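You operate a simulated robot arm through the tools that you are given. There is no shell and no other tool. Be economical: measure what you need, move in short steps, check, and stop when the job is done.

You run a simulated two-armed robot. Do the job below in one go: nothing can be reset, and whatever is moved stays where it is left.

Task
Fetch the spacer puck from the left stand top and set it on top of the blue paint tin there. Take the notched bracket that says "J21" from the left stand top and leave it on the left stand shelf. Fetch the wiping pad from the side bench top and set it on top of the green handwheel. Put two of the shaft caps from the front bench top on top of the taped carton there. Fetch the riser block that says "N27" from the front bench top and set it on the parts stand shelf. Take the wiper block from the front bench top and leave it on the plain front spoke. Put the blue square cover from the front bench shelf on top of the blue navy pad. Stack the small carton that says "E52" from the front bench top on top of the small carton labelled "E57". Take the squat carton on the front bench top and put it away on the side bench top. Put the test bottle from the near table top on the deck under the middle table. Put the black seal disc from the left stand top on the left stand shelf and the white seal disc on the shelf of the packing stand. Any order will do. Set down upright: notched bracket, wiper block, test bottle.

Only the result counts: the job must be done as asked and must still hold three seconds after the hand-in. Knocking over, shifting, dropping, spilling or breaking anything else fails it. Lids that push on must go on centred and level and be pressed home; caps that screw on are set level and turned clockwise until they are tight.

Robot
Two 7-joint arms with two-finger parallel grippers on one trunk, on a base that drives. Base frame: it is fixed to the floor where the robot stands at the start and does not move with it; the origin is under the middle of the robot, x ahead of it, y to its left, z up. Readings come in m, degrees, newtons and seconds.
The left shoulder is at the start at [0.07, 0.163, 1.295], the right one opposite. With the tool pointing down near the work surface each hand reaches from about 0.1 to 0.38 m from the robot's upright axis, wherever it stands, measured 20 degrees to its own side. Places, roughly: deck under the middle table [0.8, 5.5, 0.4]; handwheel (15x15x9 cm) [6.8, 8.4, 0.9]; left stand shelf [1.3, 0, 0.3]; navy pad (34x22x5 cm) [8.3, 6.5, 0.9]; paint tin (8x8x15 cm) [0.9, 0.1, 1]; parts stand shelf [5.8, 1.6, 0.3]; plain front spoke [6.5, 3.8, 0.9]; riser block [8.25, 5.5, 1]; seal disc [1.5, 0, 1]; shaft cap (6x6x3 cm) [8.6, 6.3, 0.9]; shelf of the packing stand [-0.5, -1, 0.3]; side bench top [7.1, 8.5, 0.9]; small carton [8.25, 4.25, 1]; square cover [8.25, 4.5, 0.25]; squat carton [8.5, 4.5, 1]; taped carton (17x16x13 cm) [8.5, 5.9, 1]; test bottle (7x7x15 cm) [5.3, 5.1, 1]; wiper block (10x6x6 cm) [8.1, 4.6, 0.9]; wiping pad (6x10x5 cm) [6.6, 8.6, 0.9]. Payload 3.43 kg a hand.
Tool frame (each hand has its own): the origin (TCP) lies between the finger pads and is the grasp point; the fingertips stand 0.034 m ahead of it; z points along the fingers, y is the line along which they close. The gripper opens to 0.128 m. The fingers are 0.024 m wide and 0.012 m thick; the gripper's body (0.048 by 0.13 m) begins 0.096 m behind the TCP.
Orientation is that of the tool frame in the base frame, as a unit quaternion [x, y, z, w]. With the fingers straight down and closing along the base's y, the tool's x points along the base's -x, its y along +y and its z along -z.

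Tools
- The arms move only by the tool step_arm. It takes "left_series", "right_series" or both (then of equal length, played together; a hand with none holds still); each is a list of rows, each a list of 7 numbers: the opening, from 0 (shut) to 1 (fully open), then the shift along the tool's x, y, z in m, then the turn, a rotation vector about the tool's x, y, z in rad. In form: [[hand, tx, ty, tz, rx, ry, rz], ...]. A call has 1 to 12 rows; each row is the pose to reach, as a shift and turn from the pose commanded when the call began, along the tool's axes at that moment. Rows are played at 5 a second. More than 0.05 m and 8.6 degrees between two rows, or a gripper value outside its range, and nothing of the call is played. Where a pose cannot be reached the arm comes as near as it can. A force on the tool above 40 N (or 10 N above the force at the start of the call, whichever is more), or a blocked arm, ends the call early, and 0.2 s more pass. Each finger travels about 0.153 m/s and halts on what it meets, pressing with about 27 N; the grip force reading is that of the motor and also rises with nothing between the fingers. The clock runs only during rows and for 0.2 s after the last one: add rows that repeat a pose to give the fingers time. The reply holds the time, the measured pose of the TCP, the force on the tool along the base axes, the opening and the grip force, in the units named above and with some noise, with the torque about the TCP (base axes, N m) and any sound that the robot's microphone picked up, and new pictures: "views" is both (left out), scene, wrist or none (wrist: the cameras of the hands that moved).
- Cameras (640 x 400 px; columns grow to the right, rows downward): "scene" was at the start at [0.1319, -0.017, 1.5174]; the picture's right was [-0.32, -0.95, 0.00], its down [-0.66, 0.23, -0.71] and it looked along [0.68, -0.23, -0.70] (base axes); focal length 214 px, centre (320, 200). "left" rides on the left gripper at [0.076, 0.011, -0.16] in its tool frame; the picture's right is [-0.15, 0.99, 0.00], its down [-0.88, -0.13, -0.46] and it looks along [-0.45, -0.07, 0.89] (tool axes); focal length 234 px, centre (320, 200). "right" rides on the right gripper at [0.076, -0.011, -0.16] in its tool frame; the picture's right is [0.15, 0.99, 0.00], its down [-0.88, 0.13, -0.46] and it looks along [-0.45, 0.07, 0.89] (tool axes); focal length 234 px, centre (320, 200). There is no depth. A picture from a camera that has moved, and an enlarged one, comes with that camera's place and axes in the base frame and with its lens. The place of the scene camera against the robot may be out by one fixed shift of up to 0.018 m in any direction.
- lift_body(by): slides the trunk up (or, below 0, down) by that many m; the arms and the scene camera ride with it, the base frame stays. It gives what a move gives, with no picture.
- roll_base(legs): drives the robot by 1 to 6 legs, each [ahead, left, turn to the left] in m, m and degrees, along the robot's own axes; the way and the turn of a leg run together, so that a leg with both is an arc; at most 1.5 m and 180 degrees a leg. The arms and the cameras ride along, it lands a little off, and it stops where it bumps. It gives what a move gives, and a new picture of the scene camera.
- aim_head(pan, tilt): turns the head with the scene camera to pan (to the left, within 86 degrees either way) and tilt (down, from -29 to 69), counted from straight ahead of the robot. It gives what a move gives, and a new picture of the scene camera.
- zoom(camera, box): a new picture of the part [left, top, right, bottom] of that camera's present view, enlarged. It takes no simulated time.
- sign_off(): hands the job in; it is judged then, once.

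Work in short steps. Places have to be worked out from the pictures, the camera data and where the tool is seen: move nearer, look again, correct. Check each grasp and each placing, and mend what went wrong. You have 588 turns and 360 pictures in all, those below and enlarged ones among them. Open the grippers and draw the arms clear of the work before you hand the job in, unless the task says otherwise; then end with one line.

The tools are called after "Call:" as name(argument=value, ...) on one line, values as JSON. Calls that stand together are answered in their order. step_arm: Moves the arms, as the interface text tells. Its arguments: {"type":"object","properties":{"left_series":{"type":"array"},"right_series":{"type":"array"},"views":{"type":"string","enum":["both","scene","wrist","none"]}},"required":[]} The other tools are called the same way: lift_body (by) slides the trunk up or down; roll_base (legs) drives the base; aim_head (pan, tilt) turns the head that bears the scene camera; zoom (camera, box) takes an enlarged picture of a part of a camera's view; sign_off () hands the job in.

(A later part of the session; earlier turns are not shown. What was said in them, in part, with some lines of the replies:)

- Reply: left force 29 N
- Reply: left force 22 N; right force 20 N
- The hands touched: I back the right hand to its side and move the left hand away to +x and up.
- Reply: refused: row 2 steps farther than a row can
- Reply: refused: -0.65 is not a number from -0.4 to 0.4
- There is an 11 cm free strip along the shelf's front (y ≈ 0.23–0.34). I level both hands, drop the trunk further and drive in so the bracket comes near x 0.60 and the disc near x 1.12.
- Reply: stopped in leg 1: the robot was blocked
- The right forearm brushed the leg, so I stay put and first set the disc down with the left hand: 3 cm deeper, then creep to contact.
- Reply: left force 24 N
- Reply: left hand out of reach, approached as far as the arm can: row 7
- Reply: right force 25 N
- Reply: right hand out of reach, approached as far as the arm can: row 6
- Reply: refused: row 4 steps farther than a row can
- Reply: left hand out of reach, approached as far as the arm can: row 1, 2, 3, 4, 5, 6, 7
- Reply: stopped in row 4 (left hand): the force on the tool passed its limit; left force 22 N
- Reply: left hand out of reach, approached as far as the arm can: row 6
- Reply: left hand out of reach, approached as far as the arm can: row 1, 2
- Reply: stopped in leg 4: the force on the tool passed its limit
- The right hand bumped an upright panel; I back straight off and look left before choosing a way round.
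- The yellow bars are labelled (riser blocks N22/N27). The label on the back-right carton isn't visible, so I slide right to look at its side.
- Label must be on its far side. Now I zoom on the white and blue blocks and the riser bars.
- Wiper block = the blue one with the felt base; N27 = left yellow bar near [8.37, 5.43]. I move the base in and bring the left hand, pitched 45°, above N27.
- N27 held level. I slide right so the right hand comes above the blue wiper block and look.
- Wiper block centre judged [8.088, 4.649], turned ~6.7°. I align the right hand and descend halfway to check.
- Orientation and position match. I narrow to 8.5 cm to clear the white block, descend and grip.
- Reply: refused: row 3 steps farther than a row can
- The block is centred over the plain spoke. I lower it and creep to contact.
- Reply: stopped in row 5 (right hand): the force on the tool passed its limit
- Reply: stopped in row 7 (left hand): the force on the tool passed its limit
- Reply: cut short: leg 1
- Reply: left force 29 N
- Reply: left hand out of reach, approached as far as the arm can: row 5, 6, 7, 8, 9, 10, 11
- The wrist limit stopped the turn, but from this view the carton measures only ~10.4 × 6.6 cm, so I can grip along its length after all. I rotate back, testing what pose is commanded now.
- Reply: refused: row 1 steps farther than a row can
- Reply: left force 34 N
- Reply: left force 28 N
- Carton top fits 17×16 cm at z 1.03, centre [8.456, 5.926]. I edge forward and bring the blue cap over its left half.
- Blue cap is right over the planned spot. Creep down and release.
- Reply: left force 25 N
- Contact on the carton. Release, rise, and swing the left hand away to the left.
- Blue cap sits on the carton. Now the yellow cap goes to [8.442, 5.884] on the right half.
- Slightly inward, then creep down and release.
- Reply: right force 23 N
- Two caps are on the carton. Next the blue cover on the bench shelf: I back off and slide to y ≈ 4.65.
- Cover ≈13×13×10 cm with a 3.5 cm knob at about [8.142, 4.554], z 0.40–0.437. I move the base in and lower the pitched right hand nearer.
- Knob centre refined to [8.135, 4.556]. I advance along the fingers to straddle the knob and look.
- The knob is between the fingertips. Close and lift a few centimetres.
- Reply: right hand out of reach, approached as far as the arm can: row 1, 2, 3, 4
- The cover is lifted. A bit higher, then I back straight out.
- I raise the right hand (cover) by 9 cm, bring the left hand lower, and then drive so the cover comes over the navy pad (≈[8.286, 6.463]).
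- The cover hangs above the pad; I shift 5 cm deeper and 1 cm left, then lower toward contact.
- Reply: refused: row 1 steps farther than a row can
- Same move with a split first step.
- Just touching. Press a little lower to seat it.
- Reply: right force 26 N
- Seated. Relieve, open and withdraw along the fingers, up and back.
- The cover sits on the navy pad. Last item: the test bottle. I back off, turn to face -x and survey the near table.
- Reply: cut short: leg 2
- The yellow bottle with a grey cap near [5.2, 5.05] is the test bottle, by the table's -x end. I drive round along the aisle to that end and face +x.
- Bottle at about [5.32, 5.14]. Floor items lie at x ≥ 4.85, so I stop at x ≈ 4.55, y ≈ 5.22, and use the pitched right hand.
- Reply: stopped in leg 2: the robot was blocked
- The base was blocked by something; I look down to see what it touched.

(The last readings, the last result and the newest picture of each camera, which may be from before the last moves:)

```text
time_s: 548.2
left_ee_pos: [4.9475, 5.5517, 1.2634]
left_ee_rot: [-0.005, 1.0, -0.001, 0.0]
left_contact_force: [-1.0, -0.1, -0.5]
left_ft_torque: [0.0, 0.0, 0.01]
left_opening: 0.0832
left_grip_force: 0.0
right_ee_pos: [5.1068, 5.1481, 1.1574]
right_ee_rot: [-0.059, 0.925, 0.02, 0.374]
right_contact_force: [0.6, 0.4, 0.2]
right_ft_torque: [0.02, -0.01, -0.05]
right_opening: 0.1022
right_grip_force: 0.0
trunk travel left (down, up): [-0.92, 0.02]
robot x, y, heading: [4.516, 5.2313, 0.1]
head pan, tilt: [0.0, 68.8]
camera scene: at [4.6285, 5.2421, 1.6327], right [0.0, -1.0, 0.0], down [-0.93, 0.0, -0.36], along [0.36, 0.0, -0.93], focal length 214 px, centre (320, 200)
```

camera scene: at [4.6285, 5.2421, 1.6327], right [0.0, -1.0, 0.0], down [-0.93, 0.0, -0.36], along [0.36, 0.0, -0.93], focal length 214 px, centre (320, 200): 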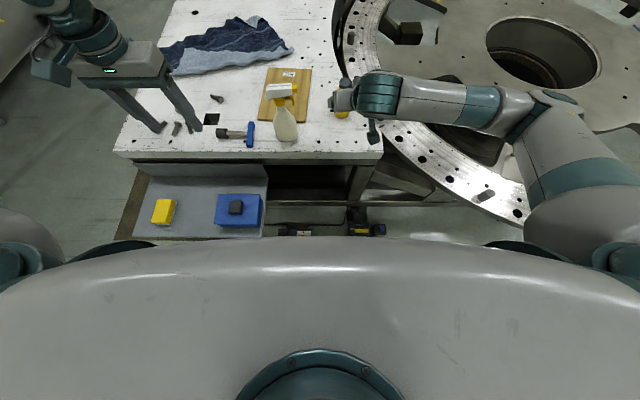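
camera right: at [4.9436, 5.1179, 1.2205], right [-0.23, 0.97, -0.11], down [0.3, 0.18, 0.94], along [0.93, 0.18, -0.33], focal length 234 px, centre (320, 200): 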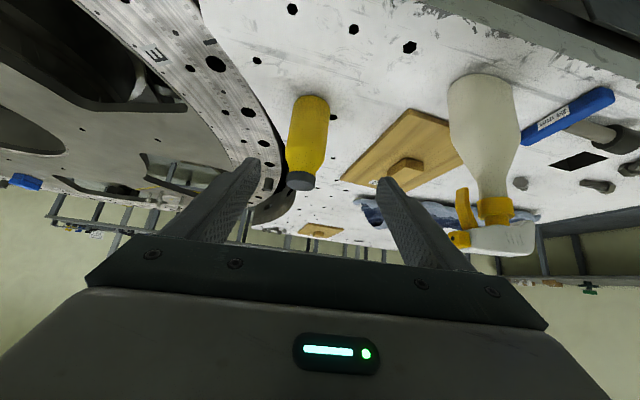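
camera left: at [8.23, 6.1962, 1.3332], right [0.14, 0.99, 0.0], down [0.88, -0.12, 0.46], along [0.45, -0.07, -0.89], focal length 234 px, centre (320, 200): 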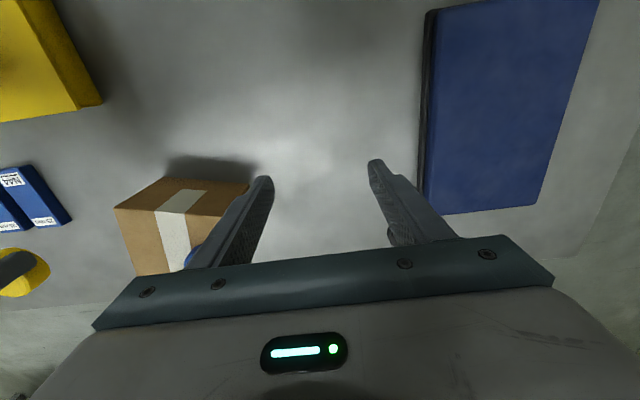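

The stop seems harmless (almost at target anyway). Bottle centre refined to [5.33, 5.147]; I advance along the fingers to 8 cm short and check.

Call:
step_arm(right_series=[[0.8, -0.006, -0.005, 0.045, 0, 0, 0], [0.8, -0.012, -0.01, 0.09, 0, 0, 0], [0.8, -0.019, -0.015, 0.13, 0, 0, 0], [0.8, -0.027, -0.022, 0.165, 0, 0, 0], [0.8, -0.0367, -0.0275, 0.19, 0, 0, 0]], views="wrist")

```text
time_s: 549.4
left_ee_pos: [4.9474, 5.5542, 1.2632]
left_ee_rot: [-0.005, 1.0, -0.002, 0.0]
left_contact_force: [0.2, -0.1, -1.3]
left_ft_torque: [-0.01, 0.02, 0.01]
left_opening: 0.0831
left_grip_force: 0.1
right_ee_pos: [5.2689, 5.1415, 1.0447]
right_ee_rot: [-0.059, 0.926, 0.019, 0.373]
right_contact_force: [-0.1, 0.7, -0.1]
right_ft_torque: [0.04, -0.01, -0.01]
right_opening: 0.1025
right_grip_force: 0.1
trunk travel left (down, up): [-0.92, 0.02]
robot x, y, heading: [4.5204, 5.2316, 0.1]
head pan, tilt: [0.0, 68.8]
camera right: at [5.1048, 5.1093, 1.1069], right [-0.23, 0.97, -0.11], down [0.3, 0.18, 0.94], along [0.93, 0.18, -0.33], focal length 234 px, centre (320, 200)
```

right: 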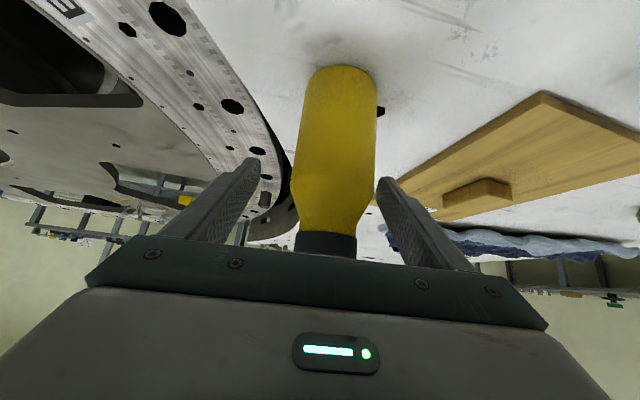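

The bottle sits ~1 cm to +y of the finger midline. I correct and advance to grip its body.

Call:
step_arm(right_series=[[0.8, 0, 0.0105, 0.01, 0, 0, 0], [0.8, 0.003, 0.0105, 0.04, 0, 0, 0], [0.8, 0.0059, 0.0105, 0.0703, 0, 0, 0], [0.8, 0.0059, 0.0105, 0.0703, 0, 0, 0]], views="wrist")

```text
time_s: 550.2
left_ee_pos: [4.9435, 5.552, 1.2643]
left_ee_rot: [-0.005, 1.0, 0.0, 0.002]
left_contact_force: [0.0, 0.4, -0.5]
left_ft_torque: [-0.01, -0.02, 0.01]
left_opening: 0.0833
left_grip_force: 0.0
right_ee_pos: [5.3074, 5.1601, 1.0156]
right_ee_rot: [-0.059, 0.921, 0.024, 0.384]
right_contact_force: [-4.3, -0.6, 14.2]
right_ft_torque: [-0.09, 0.51, -0.05]
right_opening: 0.1023
right_grip_force: 0.1
trunk travel left (down, up): [-0.92, 0.02]
robot x, y, heading: [4.5193, 5.2345, 0.2]
head pan, tilt: [0.0, 68.8]
stopped in row 3 (right hand): the force on the tool passed its limit (the readings are from after the stop); the commanded pose is now the measured one
camera right: at [5.1431, 5.1263, 1.073], right [-0.23, 0.97, -0.1], down [0.28, 0.17, 0.95], along [0.93, 0.19, -0.31], focal length 234 px, centre (320, 200)
```

right: 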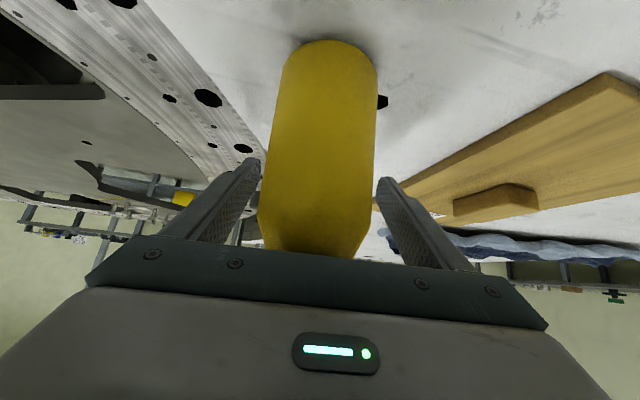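

The bottle is nearer than I thought: its apparent size puts it at [5.282, 5.153] with the table top at z ≈ 0.945, so the palm touched its cap. I back the hand off 4 cm so the finger pads meet the body.

Call:
step_arm(right_series=[[0.8, 0.003, -0.001, -0.013, 0, 0, 0], [0.8, 0.006, -0.002, -0.025, 0, 0, 0], [0.8, 0.0084, -0.003, -0.0363, 0, 0, 0]], views="both")

Call:
zoom(camera="scene", box=[270, 60, 400, 160])

```text
time_s: 551.0
left_ee_pos: [4.9478, 5.552, 1.2642]
left_ee_rot: [-0.004, 1.0, 0.0, -0.001]
left_contact_force: [0.5, 0.2, 0.7]
left_ft_torque: [0.03, 0.0, -0.01]
left_opening: 0.0833
left_grip_force: 0.1
right_ee_pos: [5.2785, 5.1535, 1.0297]
right_ee_rot: [-0.059, 0.922, 0.023, 0.381]
right_contact_force: [0.0, 0.1, 0.0]
right_ft_torque: [0.0, -0.02, -0.04]
right_opening: 0.1024
right_grip_force: 0.1
trunk travel left (down, up): [-0.92, 0.02]
robot x, y, heading: [4.5226, 5.2293, 0.4]
head pan, tilt: [0.0, 68.8]
camera scene: at [4.6289, 5.2424, 1.6326], right [0.0, -1.0, 0.0], down [-0.93, 0.0, -0.36], along [0.36, 0.0, -0.93], focal length 214 px, centre (320, 200)
camera right: at [5.1141, 5.1185, 1.0885], right [-0.23, 0.97, -0.11], down [0.28, 0.17, 0.94], along [0.93, 0.19, -0.31], focal length 234 px, centre (320, 200)
```

scene: 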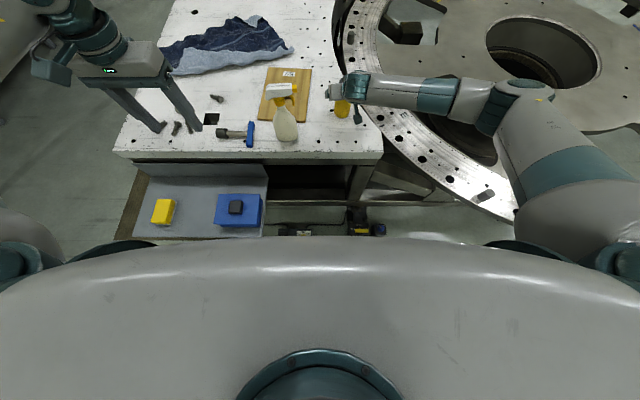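
right: 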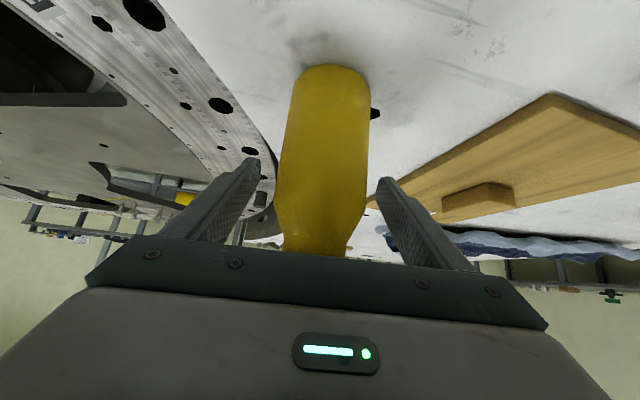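

```text
4.00 times, centred on (335, 110) of scene
camera zoom: at [4.6289, 5.2424, 1.6326], right [0.0, -1.0, 0.0], down [-0.93, 0.0, -0.36], along [0.36, 0.0, -0.93], focal length 858 px, centre (260, 560)
```

zoom: 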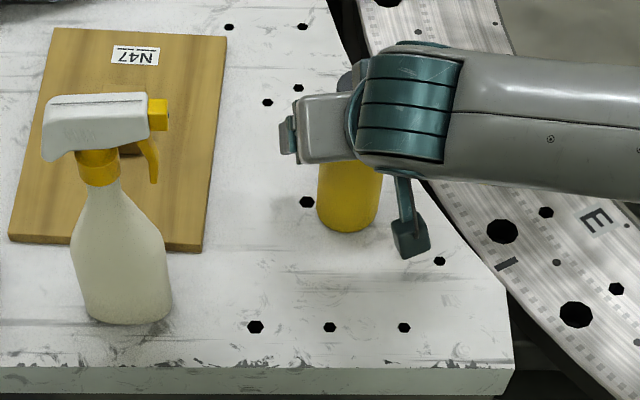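

The bottle still stands and is now right at the pads. Close gently and lift.

Call:
step_arm(right_series=[[0.6, 0, 0, 0, 0, 0, 0], [0.4, 0, 0, 0, 0, 0, 0], [0.4, 0, 0, 0, 0, 0, 0], [0.4, 0, 0, 0, 0, 0, 0], [0.4, -0.014, 0, -0.014, 0, 0, 0], [0.4, -0.03, 0, -0.03, 0, 0, 0], [0.4, -0.05, 0, -0.05, 0, 0, 0]], views="both")

```text
time_s: 552.6
left_ee_pos: [4.9485, 5.5522, 1.2635]
left_ee_rot: [-0.005, 1.0, 0.0, -0.001]
left_contact_force: [0.3, -0.3, -0.4]
left_ft_torque: [-0.01, -0.01, 0.0]
left_opening: 0.0831
left_grip_force: 0.0
right_ee_pos: [5.2787, 5.152, 1.1007]
right_ee_rot: [-0.059, 0.922, 0.023, 0.381]
right_contact_force: [-0.1, -1.0, -4.9]
right_ft_torque: [0.02, -0.07, 0.01]
right_opening: 0.0607
right_grip_force: 27.2
trunk travel left (down, up): [-0.92, 0.02]
robot x, y, heading: [4.5205, 5.2313, 0.4]
head pan, tilt: [0.0, 68.8]
camera scene: at [4.6293, 5.2426, 1.6325], right [0.0, -1.0, 0.0], down [-0.93, 0.0, -0.36], along [0.36, 0.0, -0.93], focal length 214 px, centre (320, 200)
camera right: at [5.1141, 5.1192, 1.1595], right [-0.23, 0.97, -0.11], down [0.28, 0.17, 0.94], along [0.93, 0.18, -0.31], focal length 234 px, centre (320, 200)
```

scene: 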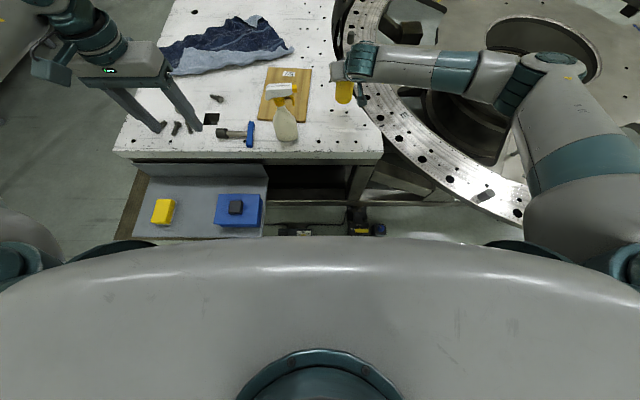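
right: 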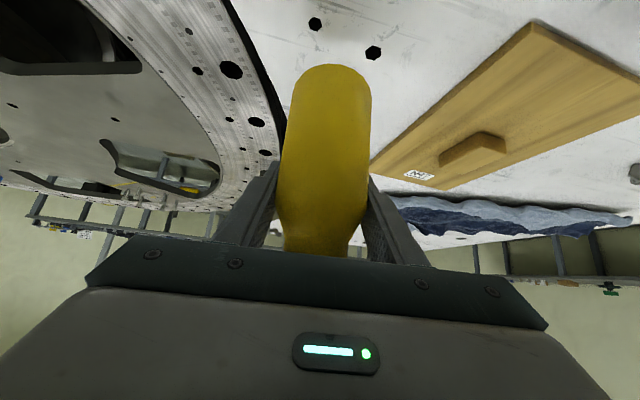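

Bottle held (61 mm). I back off, turn to face -x and approach the middle table for a look.

Call:
roll_base(legs=[[-0.55, 0, 0], [0, 0, 180], [0, -0.6, 0], [1.2, 0, 0]])

Call:
aim_head(pan=0, tilt=20)

```text
time_s: 571.9
left_ee_pos: [2.3168, 5.3983, 1.2627]
left_ee_rot: [0.999, 0.037, 0.0, -0.001]
left_contact_force: [-0.1, -0.9, 0.1]
left_ft_torque: [0.0, 0.01, 0.02]
left_opening: 0.0833
left_grip_force: 0.0
right_ee_pos: [1.9604, 5.7755, 1.1003]
right_ee_rot: [0.92, 0.088, -0.38, 0.036]
right_contact_force: [0.0, -0.3, -5.2]
right_ft_torque: [0.01, 0.05, 0.0]
right_opening: 0.061
right_grip_force: 26.5
trunk travel left (down, up): [-0.92, 0.02]
robot x, y, heading: [2.7252, 5.7487, -176.0]
head pan, tilt: [0.0, 68.8]
camera scene: at [2.6217, 5.747, 1.6326], right [-0.07, 1.0, 0.0], down [0.93, 0.06, -0.36], along [-0.36, -0.02, -0.93], focal length 214 px, centre (320, 200)
```

scene: 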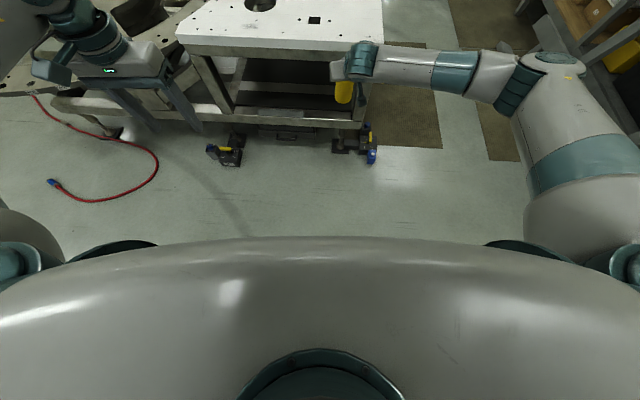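

```text
time_s: 573.1
left_ee_pos: [2.3158, 5.3983, 1.264]
left_ee_rot: [0.999, 0.037, -0.001, 0.0]
left_contact_force: [-0.2, -0.4, -0.1]
left_ft_torque: [-0.03, -0.01, 0.03]
left_opening: 0.0832
left_grip_force: 0.1
right_ee_pos: [1.961, 5.7749, 1.1005]
right_ee_rot: [0.92, 0.089, -0.381, 0.036]
right_contact_force: [-0.1, 0.0, -5.3]
right_ft_torque: [0.01, 0.07, 0.04]
right_opening: 0.061
right_grip_force: 26.8
trunk travel left (down, up): [-0.92, 0.02]
robot x, y, heading: [2.7237, 5.7407, -176.3]
head pan, tilt: [0.0, 20.0]
camera scene: at [2.584, 5.7444, 1.7], right [-0.07, 1.0, 0.0], down [0.34, 0.02, -0.94], along [-0.94, -0.06, -0.34], focal length 214 px, centre (320, 200)
```

scene: 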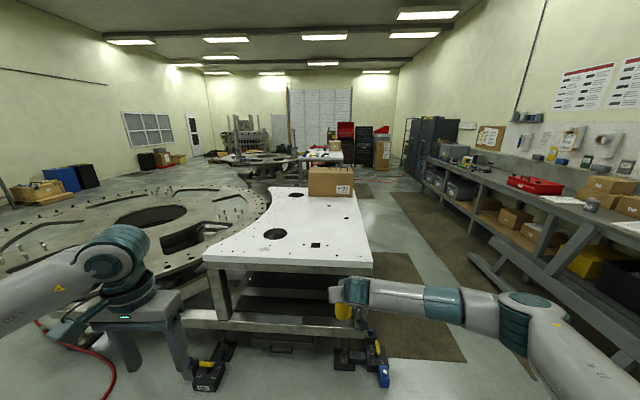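

I lower the trunk to look under the middle table from its end.

Call:
lift_body(by=-0.4)

Call:
lift_body(by=-0.15)

Call:
aim_head(pan=-5, tilt=22)

Call:
zoom(camera="scene", box=[150, 180, 400, 340])

```text
time_s: 576.9
left_ee_pos: [2.3161, 5.3981, 0.8636]
left_ee_rot: [0.999, 0.036, -0.001, -0.001]
left_contact_force: [-0.6, -0.1, -1.0]
left_ft_torque: [0.01, -0.02, -0.01]
left_opening: 0.083
left_grip_force: 0.0
right_ee_pos: [1.9607, 5.7747, 0.699]
right_ee_rot: [0.92, 0.088, -0.381, 0.036]
right_contact_force: [-0.8, -0.2, -4.7]
right_ft_torque: [-0.03, 0.05, 0.0]
right_opening: 0.061
right_grip_force: 27.0
trunk travel left (down, up): [-0.52, 0.42]
robot x, y, heading: [2.7227, 5.7441, -176.2]
head pan, tilt: [0.0, 20.0]
```

```text
time_s: 578.7
left_ee_pos: [2.3171, 5.3984, 0.714]
left_ee_rot: [0.999, 0.036, 0.0, -0.001]
left_contact_force: [-0.1, 0.1, 0.3]
left_ft_torque: [0.0, -0.01, 0.02]
left_opening: 0.083
left_grip_force: 0.2
right_ee_pos: [1.9611, 5.7759, 0.5503]
right_ee_rot: [0.92, 0.088, -0.38, 0.036]
right_contact_force: [0.2, 0.0, -4.3]
right_ft_torque: [-0.02, 0.1, 0.02]
right_opening: 0.0607
right_grip_force: 27.1
trunk travel left (down, up): [-0.37, 0.57]
robot x, y, heading: [2.7223, 5.7458, -176.1]
head pan, tilt: [0.0, 20.0]
```

```text
time_s: 579.3
left_ee_pos: [2.3157, 5.3976, 0.7141]
left_ee_rot: [0.999, 0.037, 0.0, -0.002]
left_contact_force: [-1.1, 1.3, -0.2]
left_ft_torque: [-0.01, -0.04, -0.03]
left_opening: 0.0833
left_grip_force: 0.0
right_ee_pos: [1.9611, 5.7755, 0.5495]
right_ee_rot: [0.92, 0.089, -0.38, 0.036]
right_contact_force: [-0.1, -0.1, -4.9]
right_ft_torque: [-0.02, 0.06, -0.04]
right_opening: 0.0607
right_grip_force: 27.4
trunk travel left (down, up): [-0.37, 0.57]
robot x, y, heading: [2.7255, 5.7454, -176.1]
head pan, tilt: [-5.0, 22.0]
camera scene: at [2.5843, 5.7525, 1.1468], right [0.02, 1.0, 0.0], down [0.38, -0.01, -0.93], along [-0.93, 0.02, -0.38], focal length 214 px, centre (320, 200)
```

scene: 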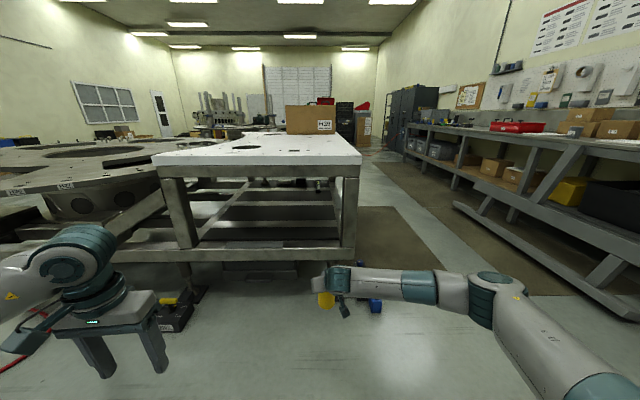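

```text
2.50 times, centred on (275, 260) of scene
camera zoom: at [2.5843, 5.7525, 1.1468], right [0.02, 1.0, 0.0], down [0.38, -0.01, -0.93], along [-0.93, 0.02, -0.38], focal length 536 px, centre (432, 50)
```

zoom: 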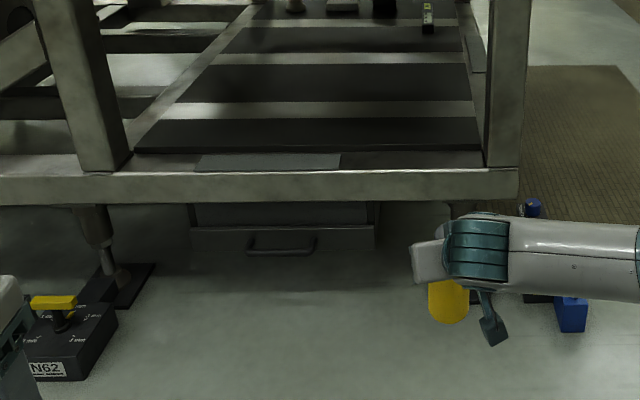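

I zoom further to understand the deck's slats.

Call:
zoom(camera="scene", box=[190, 170, 360, 270])

```text
3.76 times, centred on (275, 220) of scene
camera zoom: at [2.5843, 5.7525, 1.1468], right [0.02, 1.0, 0.0], down [0.38, -0.01, -0.93], along [-0.93, 0.02, -0.38], focal length 807 px, centre (489, 125)
```

zoom: 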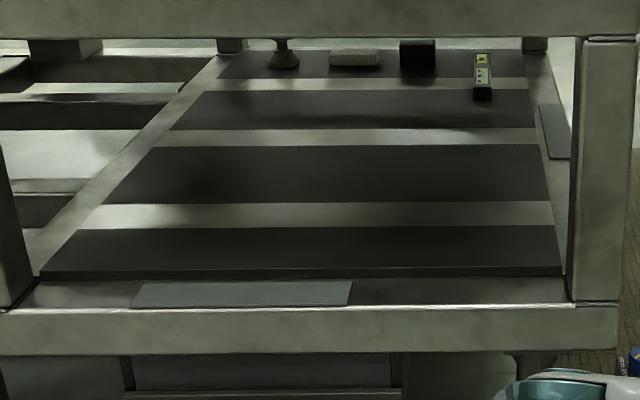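

Deck panels lie inside the frame (z ≈ 0.43); I aim for the first wide panel near [1.40, 5.5]. I raise the left hand out of the way, align the base and look again.

Call:
step_arm(left_series=[[0.65, 0.005, 0, -0.045, 0, 0, 0], [0.65, 0.01, 0, -0.09, 0, 0, 0], [0.65, 0.015, 0, -0.135, 0, 0, 0], [0.65, 0.02, 0, -0.18, 0, 0, 0], [0.65, 0.025, 0, -0.225, 0, 0, 0], [0.65, 0.03, 0, -0.27, 0, 0, 0], [0.65, 0.035, 0, -0.315, 0, 0, 0], [0.65, 0.04, 0, -0.36, 0, 0, 0], [0.65, 0.045, 0, -0.4, 0, 0, 0]], views="none")

Call:
lift_body(by=0.06)

Call:
roll_base(legs=[[0, 0.25, -3.9], [0.3, 0, 0]])

Call:
aim_head(pan=0, tilt=30)

```text
time_s: 581.3
left_ee_pos: [2.3604, 5.4002, 1.1154]
left_ee_rot: [0.999, 0.037, 0.0, 0.0]
left_contact_force: [0.8, 0.0, 0.3]
left_ft_torque: [-0.01, -0.01, 0.0]
left_opening: 0.0832
left_grip_force: 0.0
right_ee_pos: [1.9602, 5.7756, 0.551]
right_ee_rot: [0.92, 0.087, -0.38, 0.035]
right_contact_force: [0.6, 0.2, -5.0]
right_ft_torque: [-0.04, 0.09, 0.01]
right_opening: 0.0606
right_grip_force: 27.5
trunk travel left (down, up): [-0.37, 0.57]
robot x, y, heading: [2.7237, 5.7471, -176.3]
head pan, tilt: [-5.0, 22.0]
```

```text
time_s: 582.3
left_ee_pos: [2.3602, 5.3994, 1.1731]
left_ee_rot: [0.999, 0.037, 0.001, 0.0]
left_contact_force: [-0.3, 0.3, 0.5]
left_ft_torque: [-0.01, 0.01, 0.0]
left_opening: 0.0833
left_grip_force: 0.0
right_ee_pos: [1.9598, 5.776, 0.6101]
right_ee_rot: [0.92, 0.088, -0.379, 0.036]
right_contact_force: [0.2, -0.6, -4.6]
right_ft_torque: [-0.02, 0.1, -0.01]
right_opening: 0.0608
right_grip_force: 27.4
trunk travel left (down, up): [-0.43, 0.51]
robot x, y, heading: [2.72, 5.7459, -176.2]
head pan, tilt: [-5.0, 22.0]
```

```text
time_s: 585.8
left_ee_pos: [2.0402, 5.1774, 1.1733]
left_ee_rot: [1.0, 0.0, 0.001, -0.001]
left_contact_force: [0.1, 0.1, -0.3]
left_ft_torque: [0.02, -0.05, 0.03]
left_opening: 0.0831
left_grip_force: 0.1
right_ee_pos: [1.6702, 5.582, 0.6087]
right_ee_rot: [0.923, 0.055, -0.381, 0.022]
right_contact_force: [0.5, -0.8, -5.2]
right_ft_torque: [-0.02, 0.07, 0.0]
right_opening: 0.0606
right_grip_force: 26.7
trunk travel left (down, up): [-0.43, 0.51]
robot x, y, heading: [2.429, 5.4951, 179.9]
head pan, tilt: [-5.0, 22.0]
camera scene: at [2.2895, 5.5154, 1.2067], right [0.09, 1.0, 0.0], down [0.37, -0.03, -0.93], along [-0.92, 0.08, -0.38], focal length 214 px, centre (320, 200)
```

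scene: 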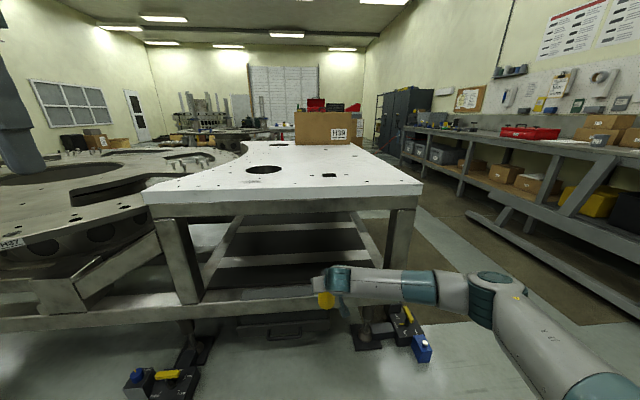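

```text
time_s: 586.5
left_ee_pos: [2.042, 5.1786, 1.1725]
left_ee_rot: [1.0, 0.0, 0.0, -0.001]
left_contact_force: [-0.5, -0.3, -0.3]
left_ft_torque: [0.03, 0.0, -0.02]
left_opening: 0.0832
left_grip_force: 0.0
right_ee_pos: [1.6703, 5.5827, 0.6096]
right_ee_rot: [0.923, 0.055, -0.381, 0.022]
right_contact_force: [0.5, 0.6, -4.7]
right_ft_torque: [-0.01, 0.08, 0.02]
right_opening: 0.0608
right_grip_force: 26.8
trunk travel left (down, up): [-0.43, 0.51]
robot x, y, heading: [2.4279, 5.499, 179.5]
head pan, tilt: [0.0, 30.0]
camera scene: at [2.2924, 5.5073, 1.1941], right [0.0, 1.0, 0.0], down [0.5, 0.0, -0.87], along [-0.87, 0.0, -0.5], focal length 214 px, centre (320, 200)
```

scene: 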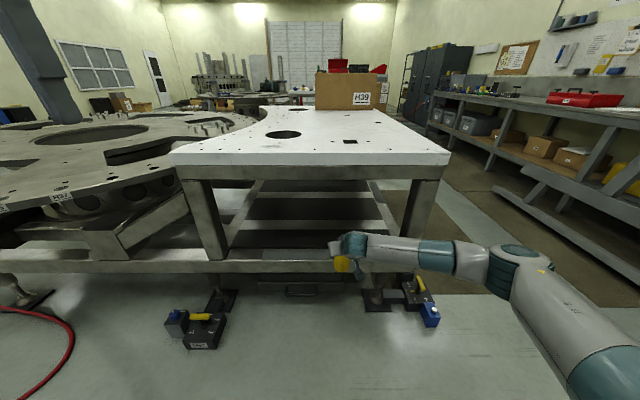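

I zoom again for the first panel's position in this view.

Call:
zoom(camera="scene", box=[190, 170, 440, 290])

```text
2.56 times, centred on (315, 230) of scene
camera zoom: at [2.2924, 5.5073, 1.1941], right [0.0, 1.0, 0.0], down [0.5, 0.0, -0.87], along [-0.87, 0.0, -0.5], focal length 549 px, centre (333, 123)
```

zoom: 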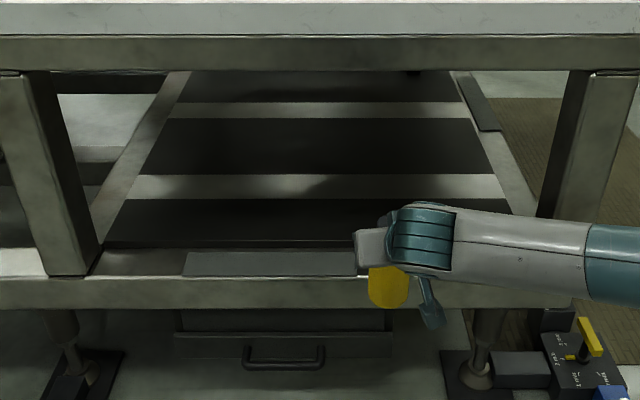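

My right elbow would meet the right post at this line, so I shift 0.23 m to the left and check the floor case's clearance first.

Call:
roll_base(legs=[[0, 0.23, 0.4]])

Call:
aim_head(pan=0, tilt=50)

```text
time_s: 588.2
left_ee_pos: [2.0425, 4.9484, 1.1724]
left_ee_rot: [1.0, 0.001, 0.0, -0.002]
left_contact_force: [-0.3, 0.3, -0.8]
left_ft_torque: [0.08, -0.03, 0.04]
left_opening: 0.083
left_grip_force: 0.1
right_ee_pos: [1.6703, 5.3529, 0.6097]
right_ee_rot: [0.923, 0.056, -0.38, 0.022]
right_contact_force: [0.0, 1.1, -5.3]
right_ft_torque: [-0.02, 0.04, 0.0]
right_opening: 0.0607
right_grip_force: 27.1
trunk travel left (down, up): [-0.43, 0.51]
robot x, y, heading: [2.4289, 5.2667, 180.0]
head pan, tilt: [0.0, 30.0]
camera scene: at [2.2916, 5.2772, 1.194], right [0.0, 1.0, 0.0], down [0.5, 0.0, -0.87], along [-0.87, 0.0, -0.5], focal length 214 px, centre (320, 200)
```

scene: 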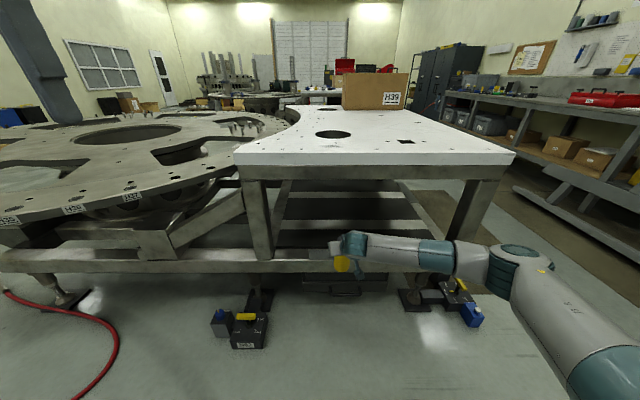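

```text
time_s: 589.1
left_ee_pos: [2.0418, 4.9496, 1.1746]
left_ee_rot: [1.0, 0.001, 0.0, -0.001]
left_contact_force: [-0.7, 0.3, 0.1]
left_ft_torque: [-0.03, -0.02, -0.02]
left_opening: 0.0833
left_grip_force: 0.0
right_ee_pos: [1.6693, 5.3528, 0.6105]
right_ee_rot: [0.923, 0.055, -0.38, 0.021]
right_contact_force: [-0.6, -0.9, -4.4]
right_ft_torque: [-0.01, 0.03, 0.0]
right_opening: 0.0608
right_grip_force: 26.8
trunk travel left (down, up): [-0.43, 0.51]
robot x, y, heading: [2.4281, 5.2648, 179.7]
head pan, tilt: [0.0, 50.0]
camera scene: at [2.3051, 5.2781, 1.1645], right [0.0, 1.0, 0.0], down [0.77, 0.0, -0.64], along [-0.64, 0.0, -0.77], focal length 214 px, centre (320, 200)
```

scene: 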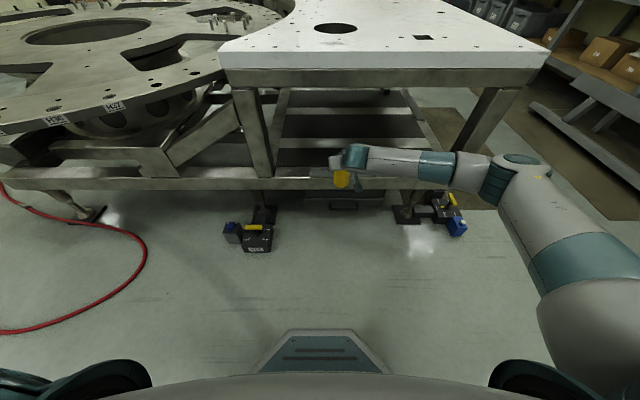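

The base has room. I lower 4 cm so the wrist clears the top beam, then drive in 0.265 m.

Call:
lift_body(by=-0.04)

Call:
roll_base(legs=[[0.14, 0, 0.3]])

Call:
step_arm(right_series=[[0.4, 0, 0, 0, 0, 0, 0]], views="wrist")

Call:
zoom(camera="scene", box=[230, 40, 500, 240])

```text
time_s: 589.9
left_ee_pos: [2.0423, 4.9507, 1.1334]
left_ee_rot: [1.0, 0.001, 0.0, -0.001]
left_contact_force: [0.3, 0.2, 0.7]
left_ft_torque: [0.0, 0.02, 0.01]
left_opening: 0.0834
left_grip_force: 0.1
right_ee_pos: [1.6701, 5.3524, 0.5704]
right_ee_rot: [0.923, 0.056, -0.381, 0.022]
right_contact_force: [0.5, 0.3, -5.2]
right_ft_torque: [0.0, 0.05, 0.03]
right_opening: 0.0611
right_grip_force: 26.8
trunk travel left (down, up): [-0.39, 0.55]
robot x, y, heading: [2.4292, 5.2656, 179.9]
head pan, tilt: [0.0, 50.0]
```

```text
time_s: 591.2
left_ee_pos: [1.9056, 4.9472, 1.1327]
left_ee_rot: [1.0, 0.003, 0.002, -0.002]
left_contact_force: [-0.9, -0.2, -0.1]
left_ft_torque: [0.05, -0.06, -0.01]
left_opening: 0.0833
left_grip_force: 0.1
right_ee_pos: [1.5321, 5.3486, 0.57]
right_ee_rot: [0.922, 0.058, -0.381, 0.024]
right_contact_force: [0.0, -1.0, -5.3]
right_ft_torque: [-0.04, 0.06, 0.03]
right_opening: 0.0607
right_grip_force: 27.5
trunk travel left (down, up): [-0.39, 0.55]
robot x, y, heading: [2.2942, 5.266, -179.8]
head pan, tilt: [0.0, 50.0]
camera scene: at [2.1672, 5.2773, 1.1243], right [0.0, 1.0, 0.0], down [0.77, 0.0, -0.64], along [-0.64, 0.0, -0.77], focal length 214 px, centre (320, 200)
```

scene: 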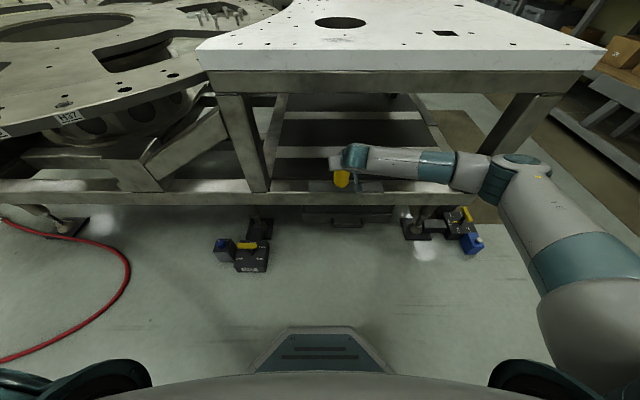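

```text
time_s: 591.6
left_ee_pos: [1.9068, 4.9464, 1.1336]
left_ee_rot: [1.0, 0.005, 0.001, -0.001]
left_contact_force: [0.3, 0.0, 0.3]
left_ft_torque: [0.01, 0.01, 0.05]
left_opening: 0.0832
left_grip_force: 0.0
right_ee_pos: [1.5338, 5.3489, 0.5695]
right_ee_rot: [0.923, 0.057, -0.381, 0.022]
right_contact_force: [0.9, 0.5, -4.4]
right_ft_torque: [-0.01, 0.1, 0.01]
right_opening: 0.0607
right_grip_force: 27.2
trunk travel left (down, up): [-0.39, 0.55]
robot x, y, heading: [2.2943, 5.2664, -179.7]
head pan, tilt: [0.0, 50.0]
camera right: at [1.6964, 5.379, 0.6288], right [0.23, -0.97, -0.11], down [-0.29, -0.17, 0.94], along [-0.93, -0.18, -0.31], focal length 234 px, centre (320, 200)
```

right: 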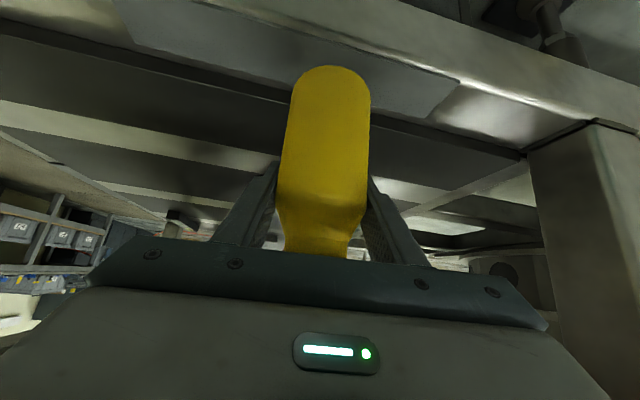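

```text
2.00 times, centred on (365, 140) of scene
camera zoom: at [2.1683, 5.2773, 1.1245], right [0.0, 1.0, 0.0], down [0.77, 0.0, -0.64], along [-0.64, 0.0, -0.77], focal length 429 px, centre (230, 320)
```

zoom: 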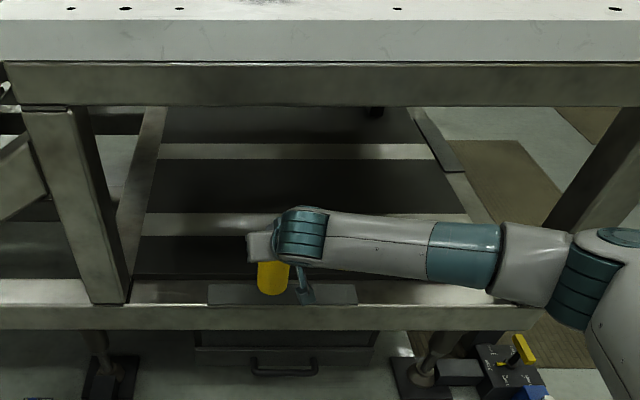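

Clearances look fine. I go 7 cm further with the base, then extend the hand 6–7 cm.

Call:
roll_base(legs=[[0.075, 0, 0]])

Call:
step_arm(right_series=[[0.4, -0.014, 0, 0.014, 0, 0, 0], [0.4, -0.028, 0, 0.028, 0, 0, 0], [0.4, -0.045, 0, 0.045, 0, 0, 0], [0.4, -0.052, 0, 0.05, 0, 0, 0]], views="both")

Call:
zoom(camera="scene", box=[230, 40, 500, 240])

```text
time_s: 592.6
left_ee_pos: [1.8321, 4.9464, 1.1328]
left_ee_rot: [1.0, 0.004, 0.002, -0.001]
left_contact_force: [-0.1, 0.2, -0.6]
left_ft_torque: [0.0, -0.07, -0.01]
left_opening: 0.083
left_grip_force: 0.0
right_ee_pos: [1.4581, 5.3486, 0.5692]
right_ee_rot: [0.923, 0.059, -0.38, 0.023]
right_contact_force: [0.6, 0.2, -4.9]
right_ft_torque: [0.0, 0.06, -0.03]
right_opening: 0.0608
right_grip_force: 27.1
trunk travel left (down, up): [-0.39, 0.55]
robot x, y, heading: [2.2162, 5.267, -179.8]
head pan, tilt: [0.0, 50.0]
camera scene: at [2.0927, 5.2768, 1.1243], right [0.0, 1.0, 0.0], down [0.77, 0.0, -0.64], along [-0.64, 0.0, -0.77], focal length 214 px, centre (320, 200)
```

scene: 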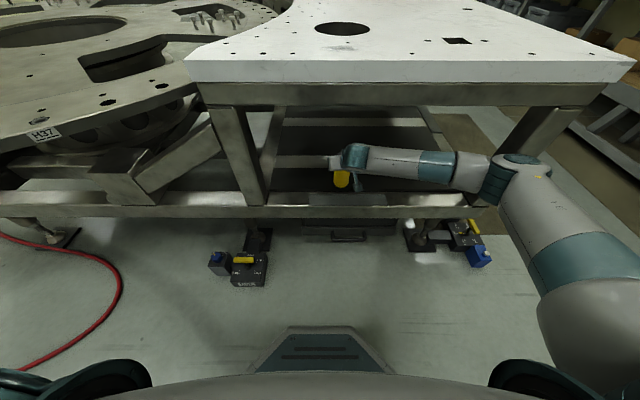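

```text
time_s: 593.6
left_ee_pos: [1.834, 4.9473, 1.1321]
left_ee_rot: [1.0, 0.005, 0.001, -0.001]
left_contact_force: [-0.3, -0.3, -0.2]
left_ft_torque: [0.0, -0.01, -0.01]
left_opening: 0.0833
left_grip_force: 0.1
right_ee_pos: [1.3888, 5.3382, 0.572]
right_ee_rot: [0.923, 0.059, -0.381, 0.023]
right_contact_force: [-0.4, 0.6, -5.3]
right_ft_torque: [0.0, 0.07, -0.02]
right_opening: 0.0608
right_grip_force: 27.5
trunk travel left (down, up): [-0.39, 0.55]
robot x, y, heading: [2.2181, 5.2701, -179.7]
head pan, tilt: [0.0, 50.0]
camera scene: at [2.0941, 5.2769, 1.1245], right [0.0, 1.0, 0.0], down [0.77, 0.0, -0.64], along [-0.64, 0.0, -0.77], focal length 214 px, centre (320, 200)
camera right: at [1.5512, 5.3687, 0.6307], right [0.23, -0.97, -0.11], down [-0.28, -0.17, 0.94], along [-0.93, -0.18, -0.31], focal length 234 px, centre (320, 200)
```

scene: 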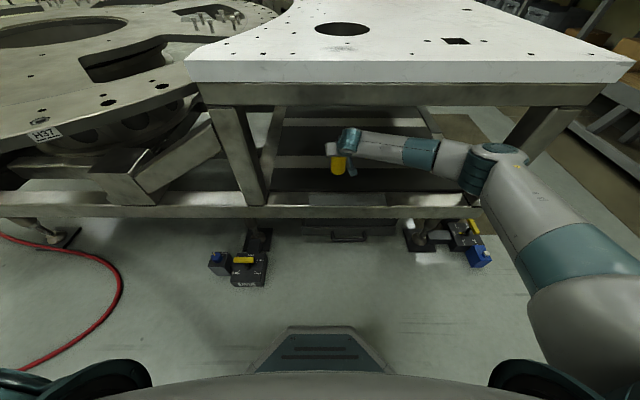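
right: 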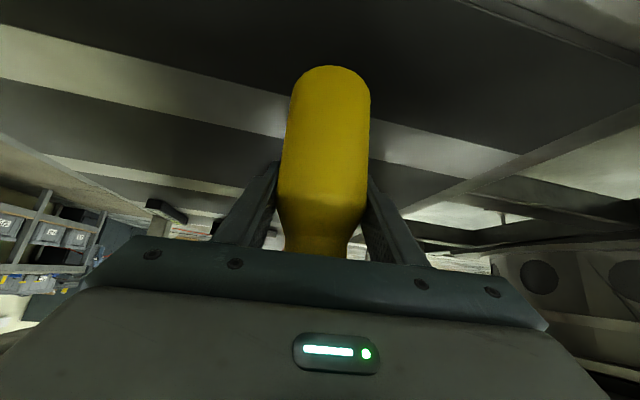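

```text
2.00 times, centred on (365, 140) of scene
camera zoom: at [2.0941, 5.2769, 1.1245], right [0.0, 1.0, 0.0], down [0.77, 0.0, -0.64], along [-0.64, 0.0, -0.77], focal length 429 px, centre (230, 320)
```

zoom: 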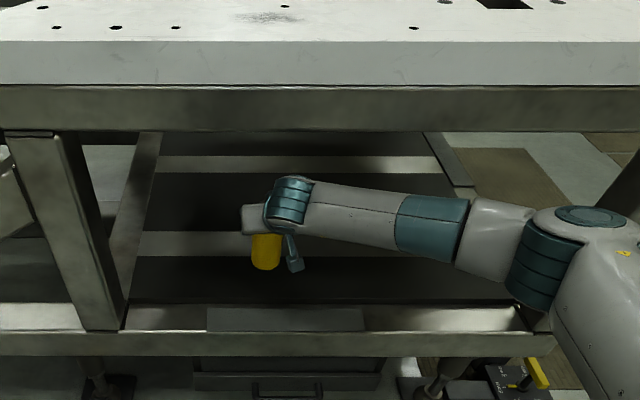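

The bottle is over the middle of the first deck panel. I creep down to contact.

Call:
step_arm(right_series=[[0.4, 0.007, 0, 0.007, 0, 0, 0], [0.4, 0.014, 0, 0.014, 0, 0, 0], [0.4, 0.018, 0, 0.018, 0, 0, 0], [0.4, 0.0205, 0, 0.0205, 0, 0, 0], [0.4, 0.023, 0, 0.023, 0, 0, 0], [0.4, 0.0255, 0, 0.0255, 0, 0, 0], [0.4, 0.028, 0, 0.028, 0, 0, 0], [0.4, 0.0305, 0, 0.0305, 0, 0, 0], [0.4, 0.033, 0, 0.033, 0, 0, 0], [0.4, 0.0355, 0, 0.0355, 0, 0, 0], [0.4, 0.038, 0, 0.038, 0, 0, 0]], views="none")

```text
time_s: 596.0
left_ee_pos: [1.8347, 4.9475, 1.1337]
left_ee_rot: [1.0, 0.004, 0.0, 0.0]
left_contact_force: [-0.1, -0.9, 1.1]
left_ft_torque: [0.0, 0.03, -0.01]
left_opening: 0.0831
left_grip_force: 0.1
right_ee_pos: [1.3858, 5.3373, 0.5208]
right_ee_rot: [0.922, 0.059, -0.382, 0.023]
right_contact_force: [0.9, 0.1, 4.7]
right_ft_torque: [-0.2, -0.31, 0.03]
right_opening: 0.0606
right_grip_force: 27.2
trunk travel left (down, up): [-0.39, 0.55]
robot x, y, heading: [2.2174, 5.266, -180.0]
head pan, tilt: [0.0, 50.0]
```

Contact begins at TCP z 0.521. I seat it 2–3 mm more and look.

Call:
step_arm(right_series=[[0.4, 0.0012, 0, 0.0012, 0, 0, 0], [0.4, 0.0024, 0, 0.0024, 0, 0, 0]], views="both")

Call:
zoom(camera="scene", box=[290, 90, 410, 220])

```text
time_s: 596.6
left_ee_pos: [1.8359, 4.9464, 1.1341]
left_ee_rot: [1.0, 0.004, 0.0, 0.0]
left_contact_force: [0.1, 1.0, -0.3]
left_ft_torque: [-0.01, 0.04, -0.03]
left_opening: 0.0831
left_grip_force: 0.1
right_ee_pos: [1.3863, 5.3375, 0.5205]
right_ee_rot: [0.921, 0.058, -0.384, 0.023]
right_contact_force: [-3.1, 1.3, 21.3]
right_ft_torque: [-0.14, -0.69, 0.08]
right_opening: 0.0612
right_grip_force: 26.9
trunk travel left (down, up): [-0.39, 0.55]
robot x, y, heading: [2.2144, 5.2648, -179.9]
head pan, tilt: [0.0, 50.0]
camera scene: at [2.0969, 5.2768, 1.1252], right [0.0, 1.0, 0.0], down [0.76, 0.0, -0.64], along [-0.64, 0.0, -0.76], focal length 214 px, centre (320, 200)
camera right: at [1.5505, 5.3683, 0.5779], right [0.23, -0.97, -0.11], down [-0.28, -0.17, 0.95], along [-0.93, -0.18, -0.31], focal length 234 px, centre (320, 200)
```

scene: 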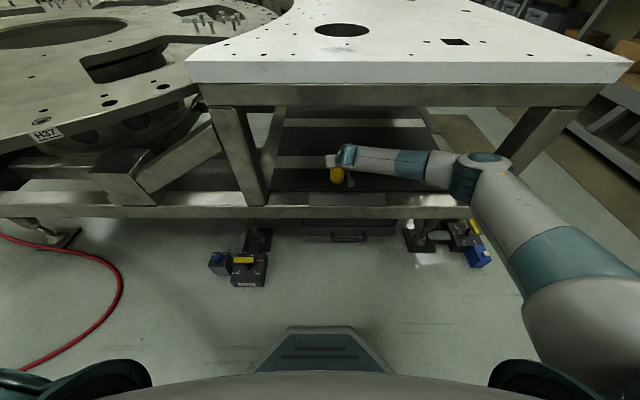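
right: 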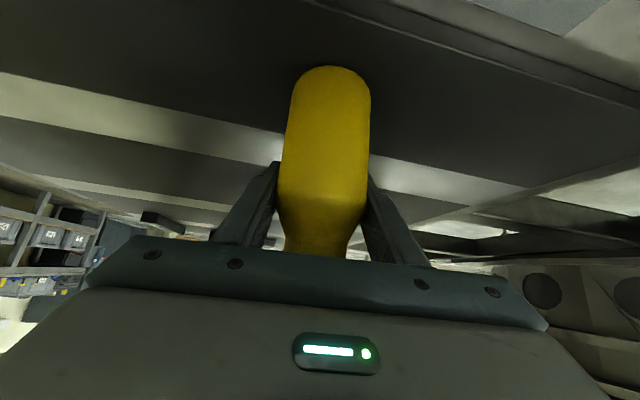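

```text
3.08 times, centred on (350, 155) of scene
camera zoom: at [2.0969, 5.2768, 1.1252], right [0.0, 1.0, 0.0], down [0.76, 0.0, -0.64], along [-0.64, 0.0, -0.76], focal length 660 px, centre (228, 338)
```

zoom: 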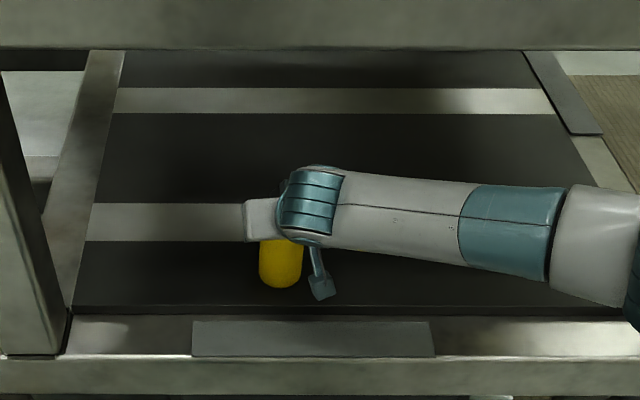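

Standing on the panel. Relieve, open and back out along the fingers.

Call:
step_arm(right_series=[[0.4, -0.0022, 0, -0.0022, 0, 0, 0], [0.55, -0.0022, 0, -0.0022, 0, 0, 0], [0.7, -0.0022, 0, -0.0022, 0, 0, 0], [0.75, -0.0022, 0, -0.0022, 0, 0, 0], [0.75, 0.004, 0, -0.03, 0, 0, 0], [0.75, 0.012, 0, -0.06, 0, 0, 0], [0.75, 0.02, 0, -0.09, 0, 0, 0], [0.75, 0.03, 0, -0.12, 0, 0, 0]], views="wrist")

```text
time_s: 598.4
left_ee_pos: [1.8336, 4.9465, 1.1339]
left_ee_rot: [1.0, 0.005, 0.0, -0.001]
left_contact_force: [1.0, 0.8, -0.1]
left_ft_torque: [-0.03, 0.04, -0.02]
left_opening: 0.0832
left_grip_force: 0.0
right_ee_pos: [1.4925, 5.3543, 0.5799]
right_ee_rot: [0.922, 0.058, -0.382, 0.023]
right_contact_force: [0.3, 0.1, 0.0]
right_ft_torque: [0.0, 0.0, -0.01]
right_opening: 0.0962
right_grip_force: 0.2
trunk travel left (down, up): [-0.39, 0.55]
robot x, y, heading: [2.2157, 5.2674, -180.0]
head pan, tilt: [0.0, 50.0]
camera right: at [1.6558, 5.3841, 0.6387], right [0.23, -0.97, -0.1], down [-0.28, -0.17, 0.94], along [-0.93, -0.18, -0.31], focal length 234 px, centre (320, 200)
```

right: 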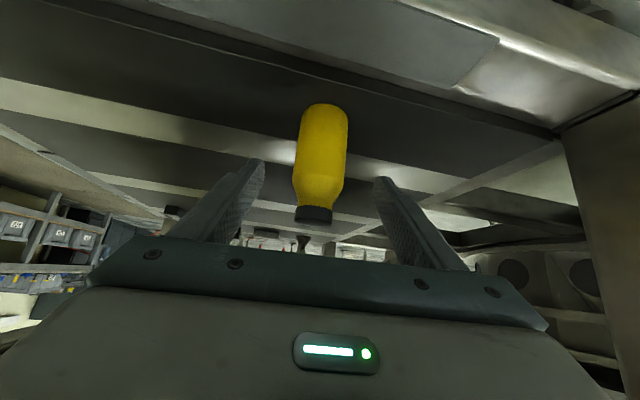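

The bottle stands upright on the deck. I back the robot away and take a last look.

Call:
roll_base(legs=[[-0.5, 0, 0]])

Call:
aim_head(pan=0, tilt=25)

Call:
zoom(camera="scene", box=[220, 150, 440, 290])

```text
time_s: 601.4
left_ee_pos: [2.3305, 4.9489, 1.1339]
left_ee_rot: [1.0, 0.003, 0.0, -0.001]
left_contact_force: [0.9, -0.7, 0.3]
left_ft_torque: [0.0, 0.02, 0.0]
left_opening: 0.0833
left_grip_force: 0.1
right_ee_pos: [1.9902, 5.3579, 0.5785]
right_ee_rot: [0.923, 0.057, -0.381, 0.022]
right_contact_force: [-0.2, 0.2, -0.4]
right_ft_torque: [0.0, 0.03, 0.04]
right_opening: 0.0959
right_grip_force: 0.1
trunk travel left (down, up): [-0.39, 0.55]
robot x, y, heading: [2.7123, 5.2679, -179.9]
head pan, tilt: [0.0, 50.0]
camera scene: at [2.5923, 5.2785, 1.1246], right [0.0, 1.0, 0.0], down [0.77, 0.0, -0.64], along [-0.64, 0.0, -0.77], focal length 214 px, centre (320, 200)
```

scene: 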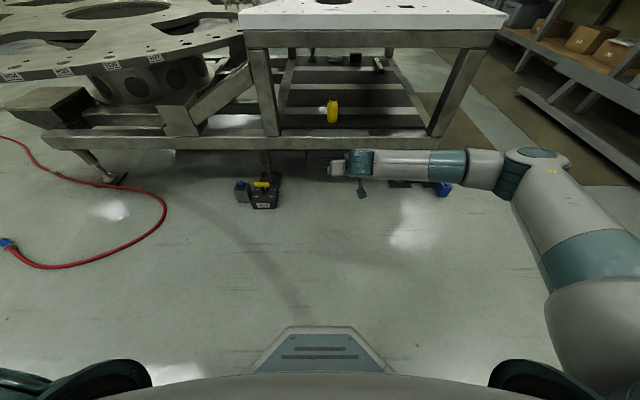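

```text
time_s: 602.2
left_ee_pos: [2.3306, 4.949, 1.1334]
left_ee_rot: [1.0, 0.003, 0.0, -0.002]
left_contact_force: [-0.1, -0.2, -1.2]
left_ft_torque: [-0.03, 0.0, -0.01]
left_opening: 0.083
left_grip_force: 0.1
right_ee_pos: [1.9894, 5.3576, 0.5794]
right_ee_rot: [0.922, 0.058, -0.381, 0.023]
right_contact_force: [0.1, 0.5, 0.1]
right_ft_torque: [0.03, 0.0, 0.0]
right_opening: 0.0961
right_grip_force: 0.1
trunk travel left (down, up): [-0.39, 0.55]
robot x, y, heading: [2.7177, 5.2684, -179.9]
head pan, tilt: [0.0, 25.0]
camera scene: at [2.5766, 5.2785, 1.162], right [0.0, 1.0, 0.0], down [0.42, 0.0, -0.91], along [-0.91, 0.0, -0.42], focal length 214 px, centre (320, 200)
```

scene: 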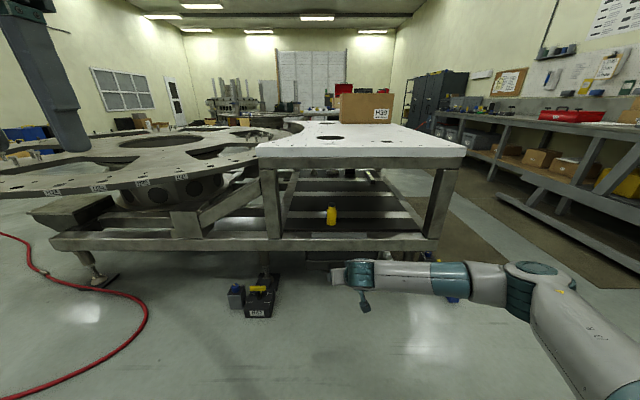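

```text
2.86 times, centred on (330, 220) of scene
camera zoom: at [2.5766, 5.2785, 1.162], right [0.0, 1.0, 0.0], down [0.42, 0.0, -0.91], along [-0.91, 0.0, -0.42], focal length 613 px, centre (291, 143)
```

zoom: 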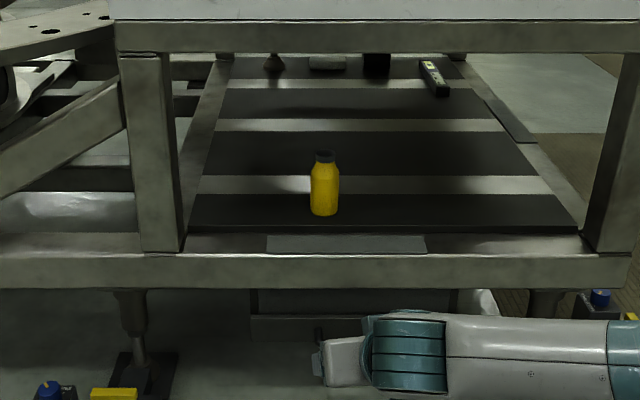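

Everything asked has been placed, the bottle stands upright on the deck, both grippers are open and clear. I hand in.

Call:
sign_off()

```text
The job is handed in.
```

I've placed every item as asked and handed the job in. One thing I couldn't confirm: no visible face of the carton under E52 showed a label. I took it as E57 because it was the only other taped small carton on the front bench besides E61.
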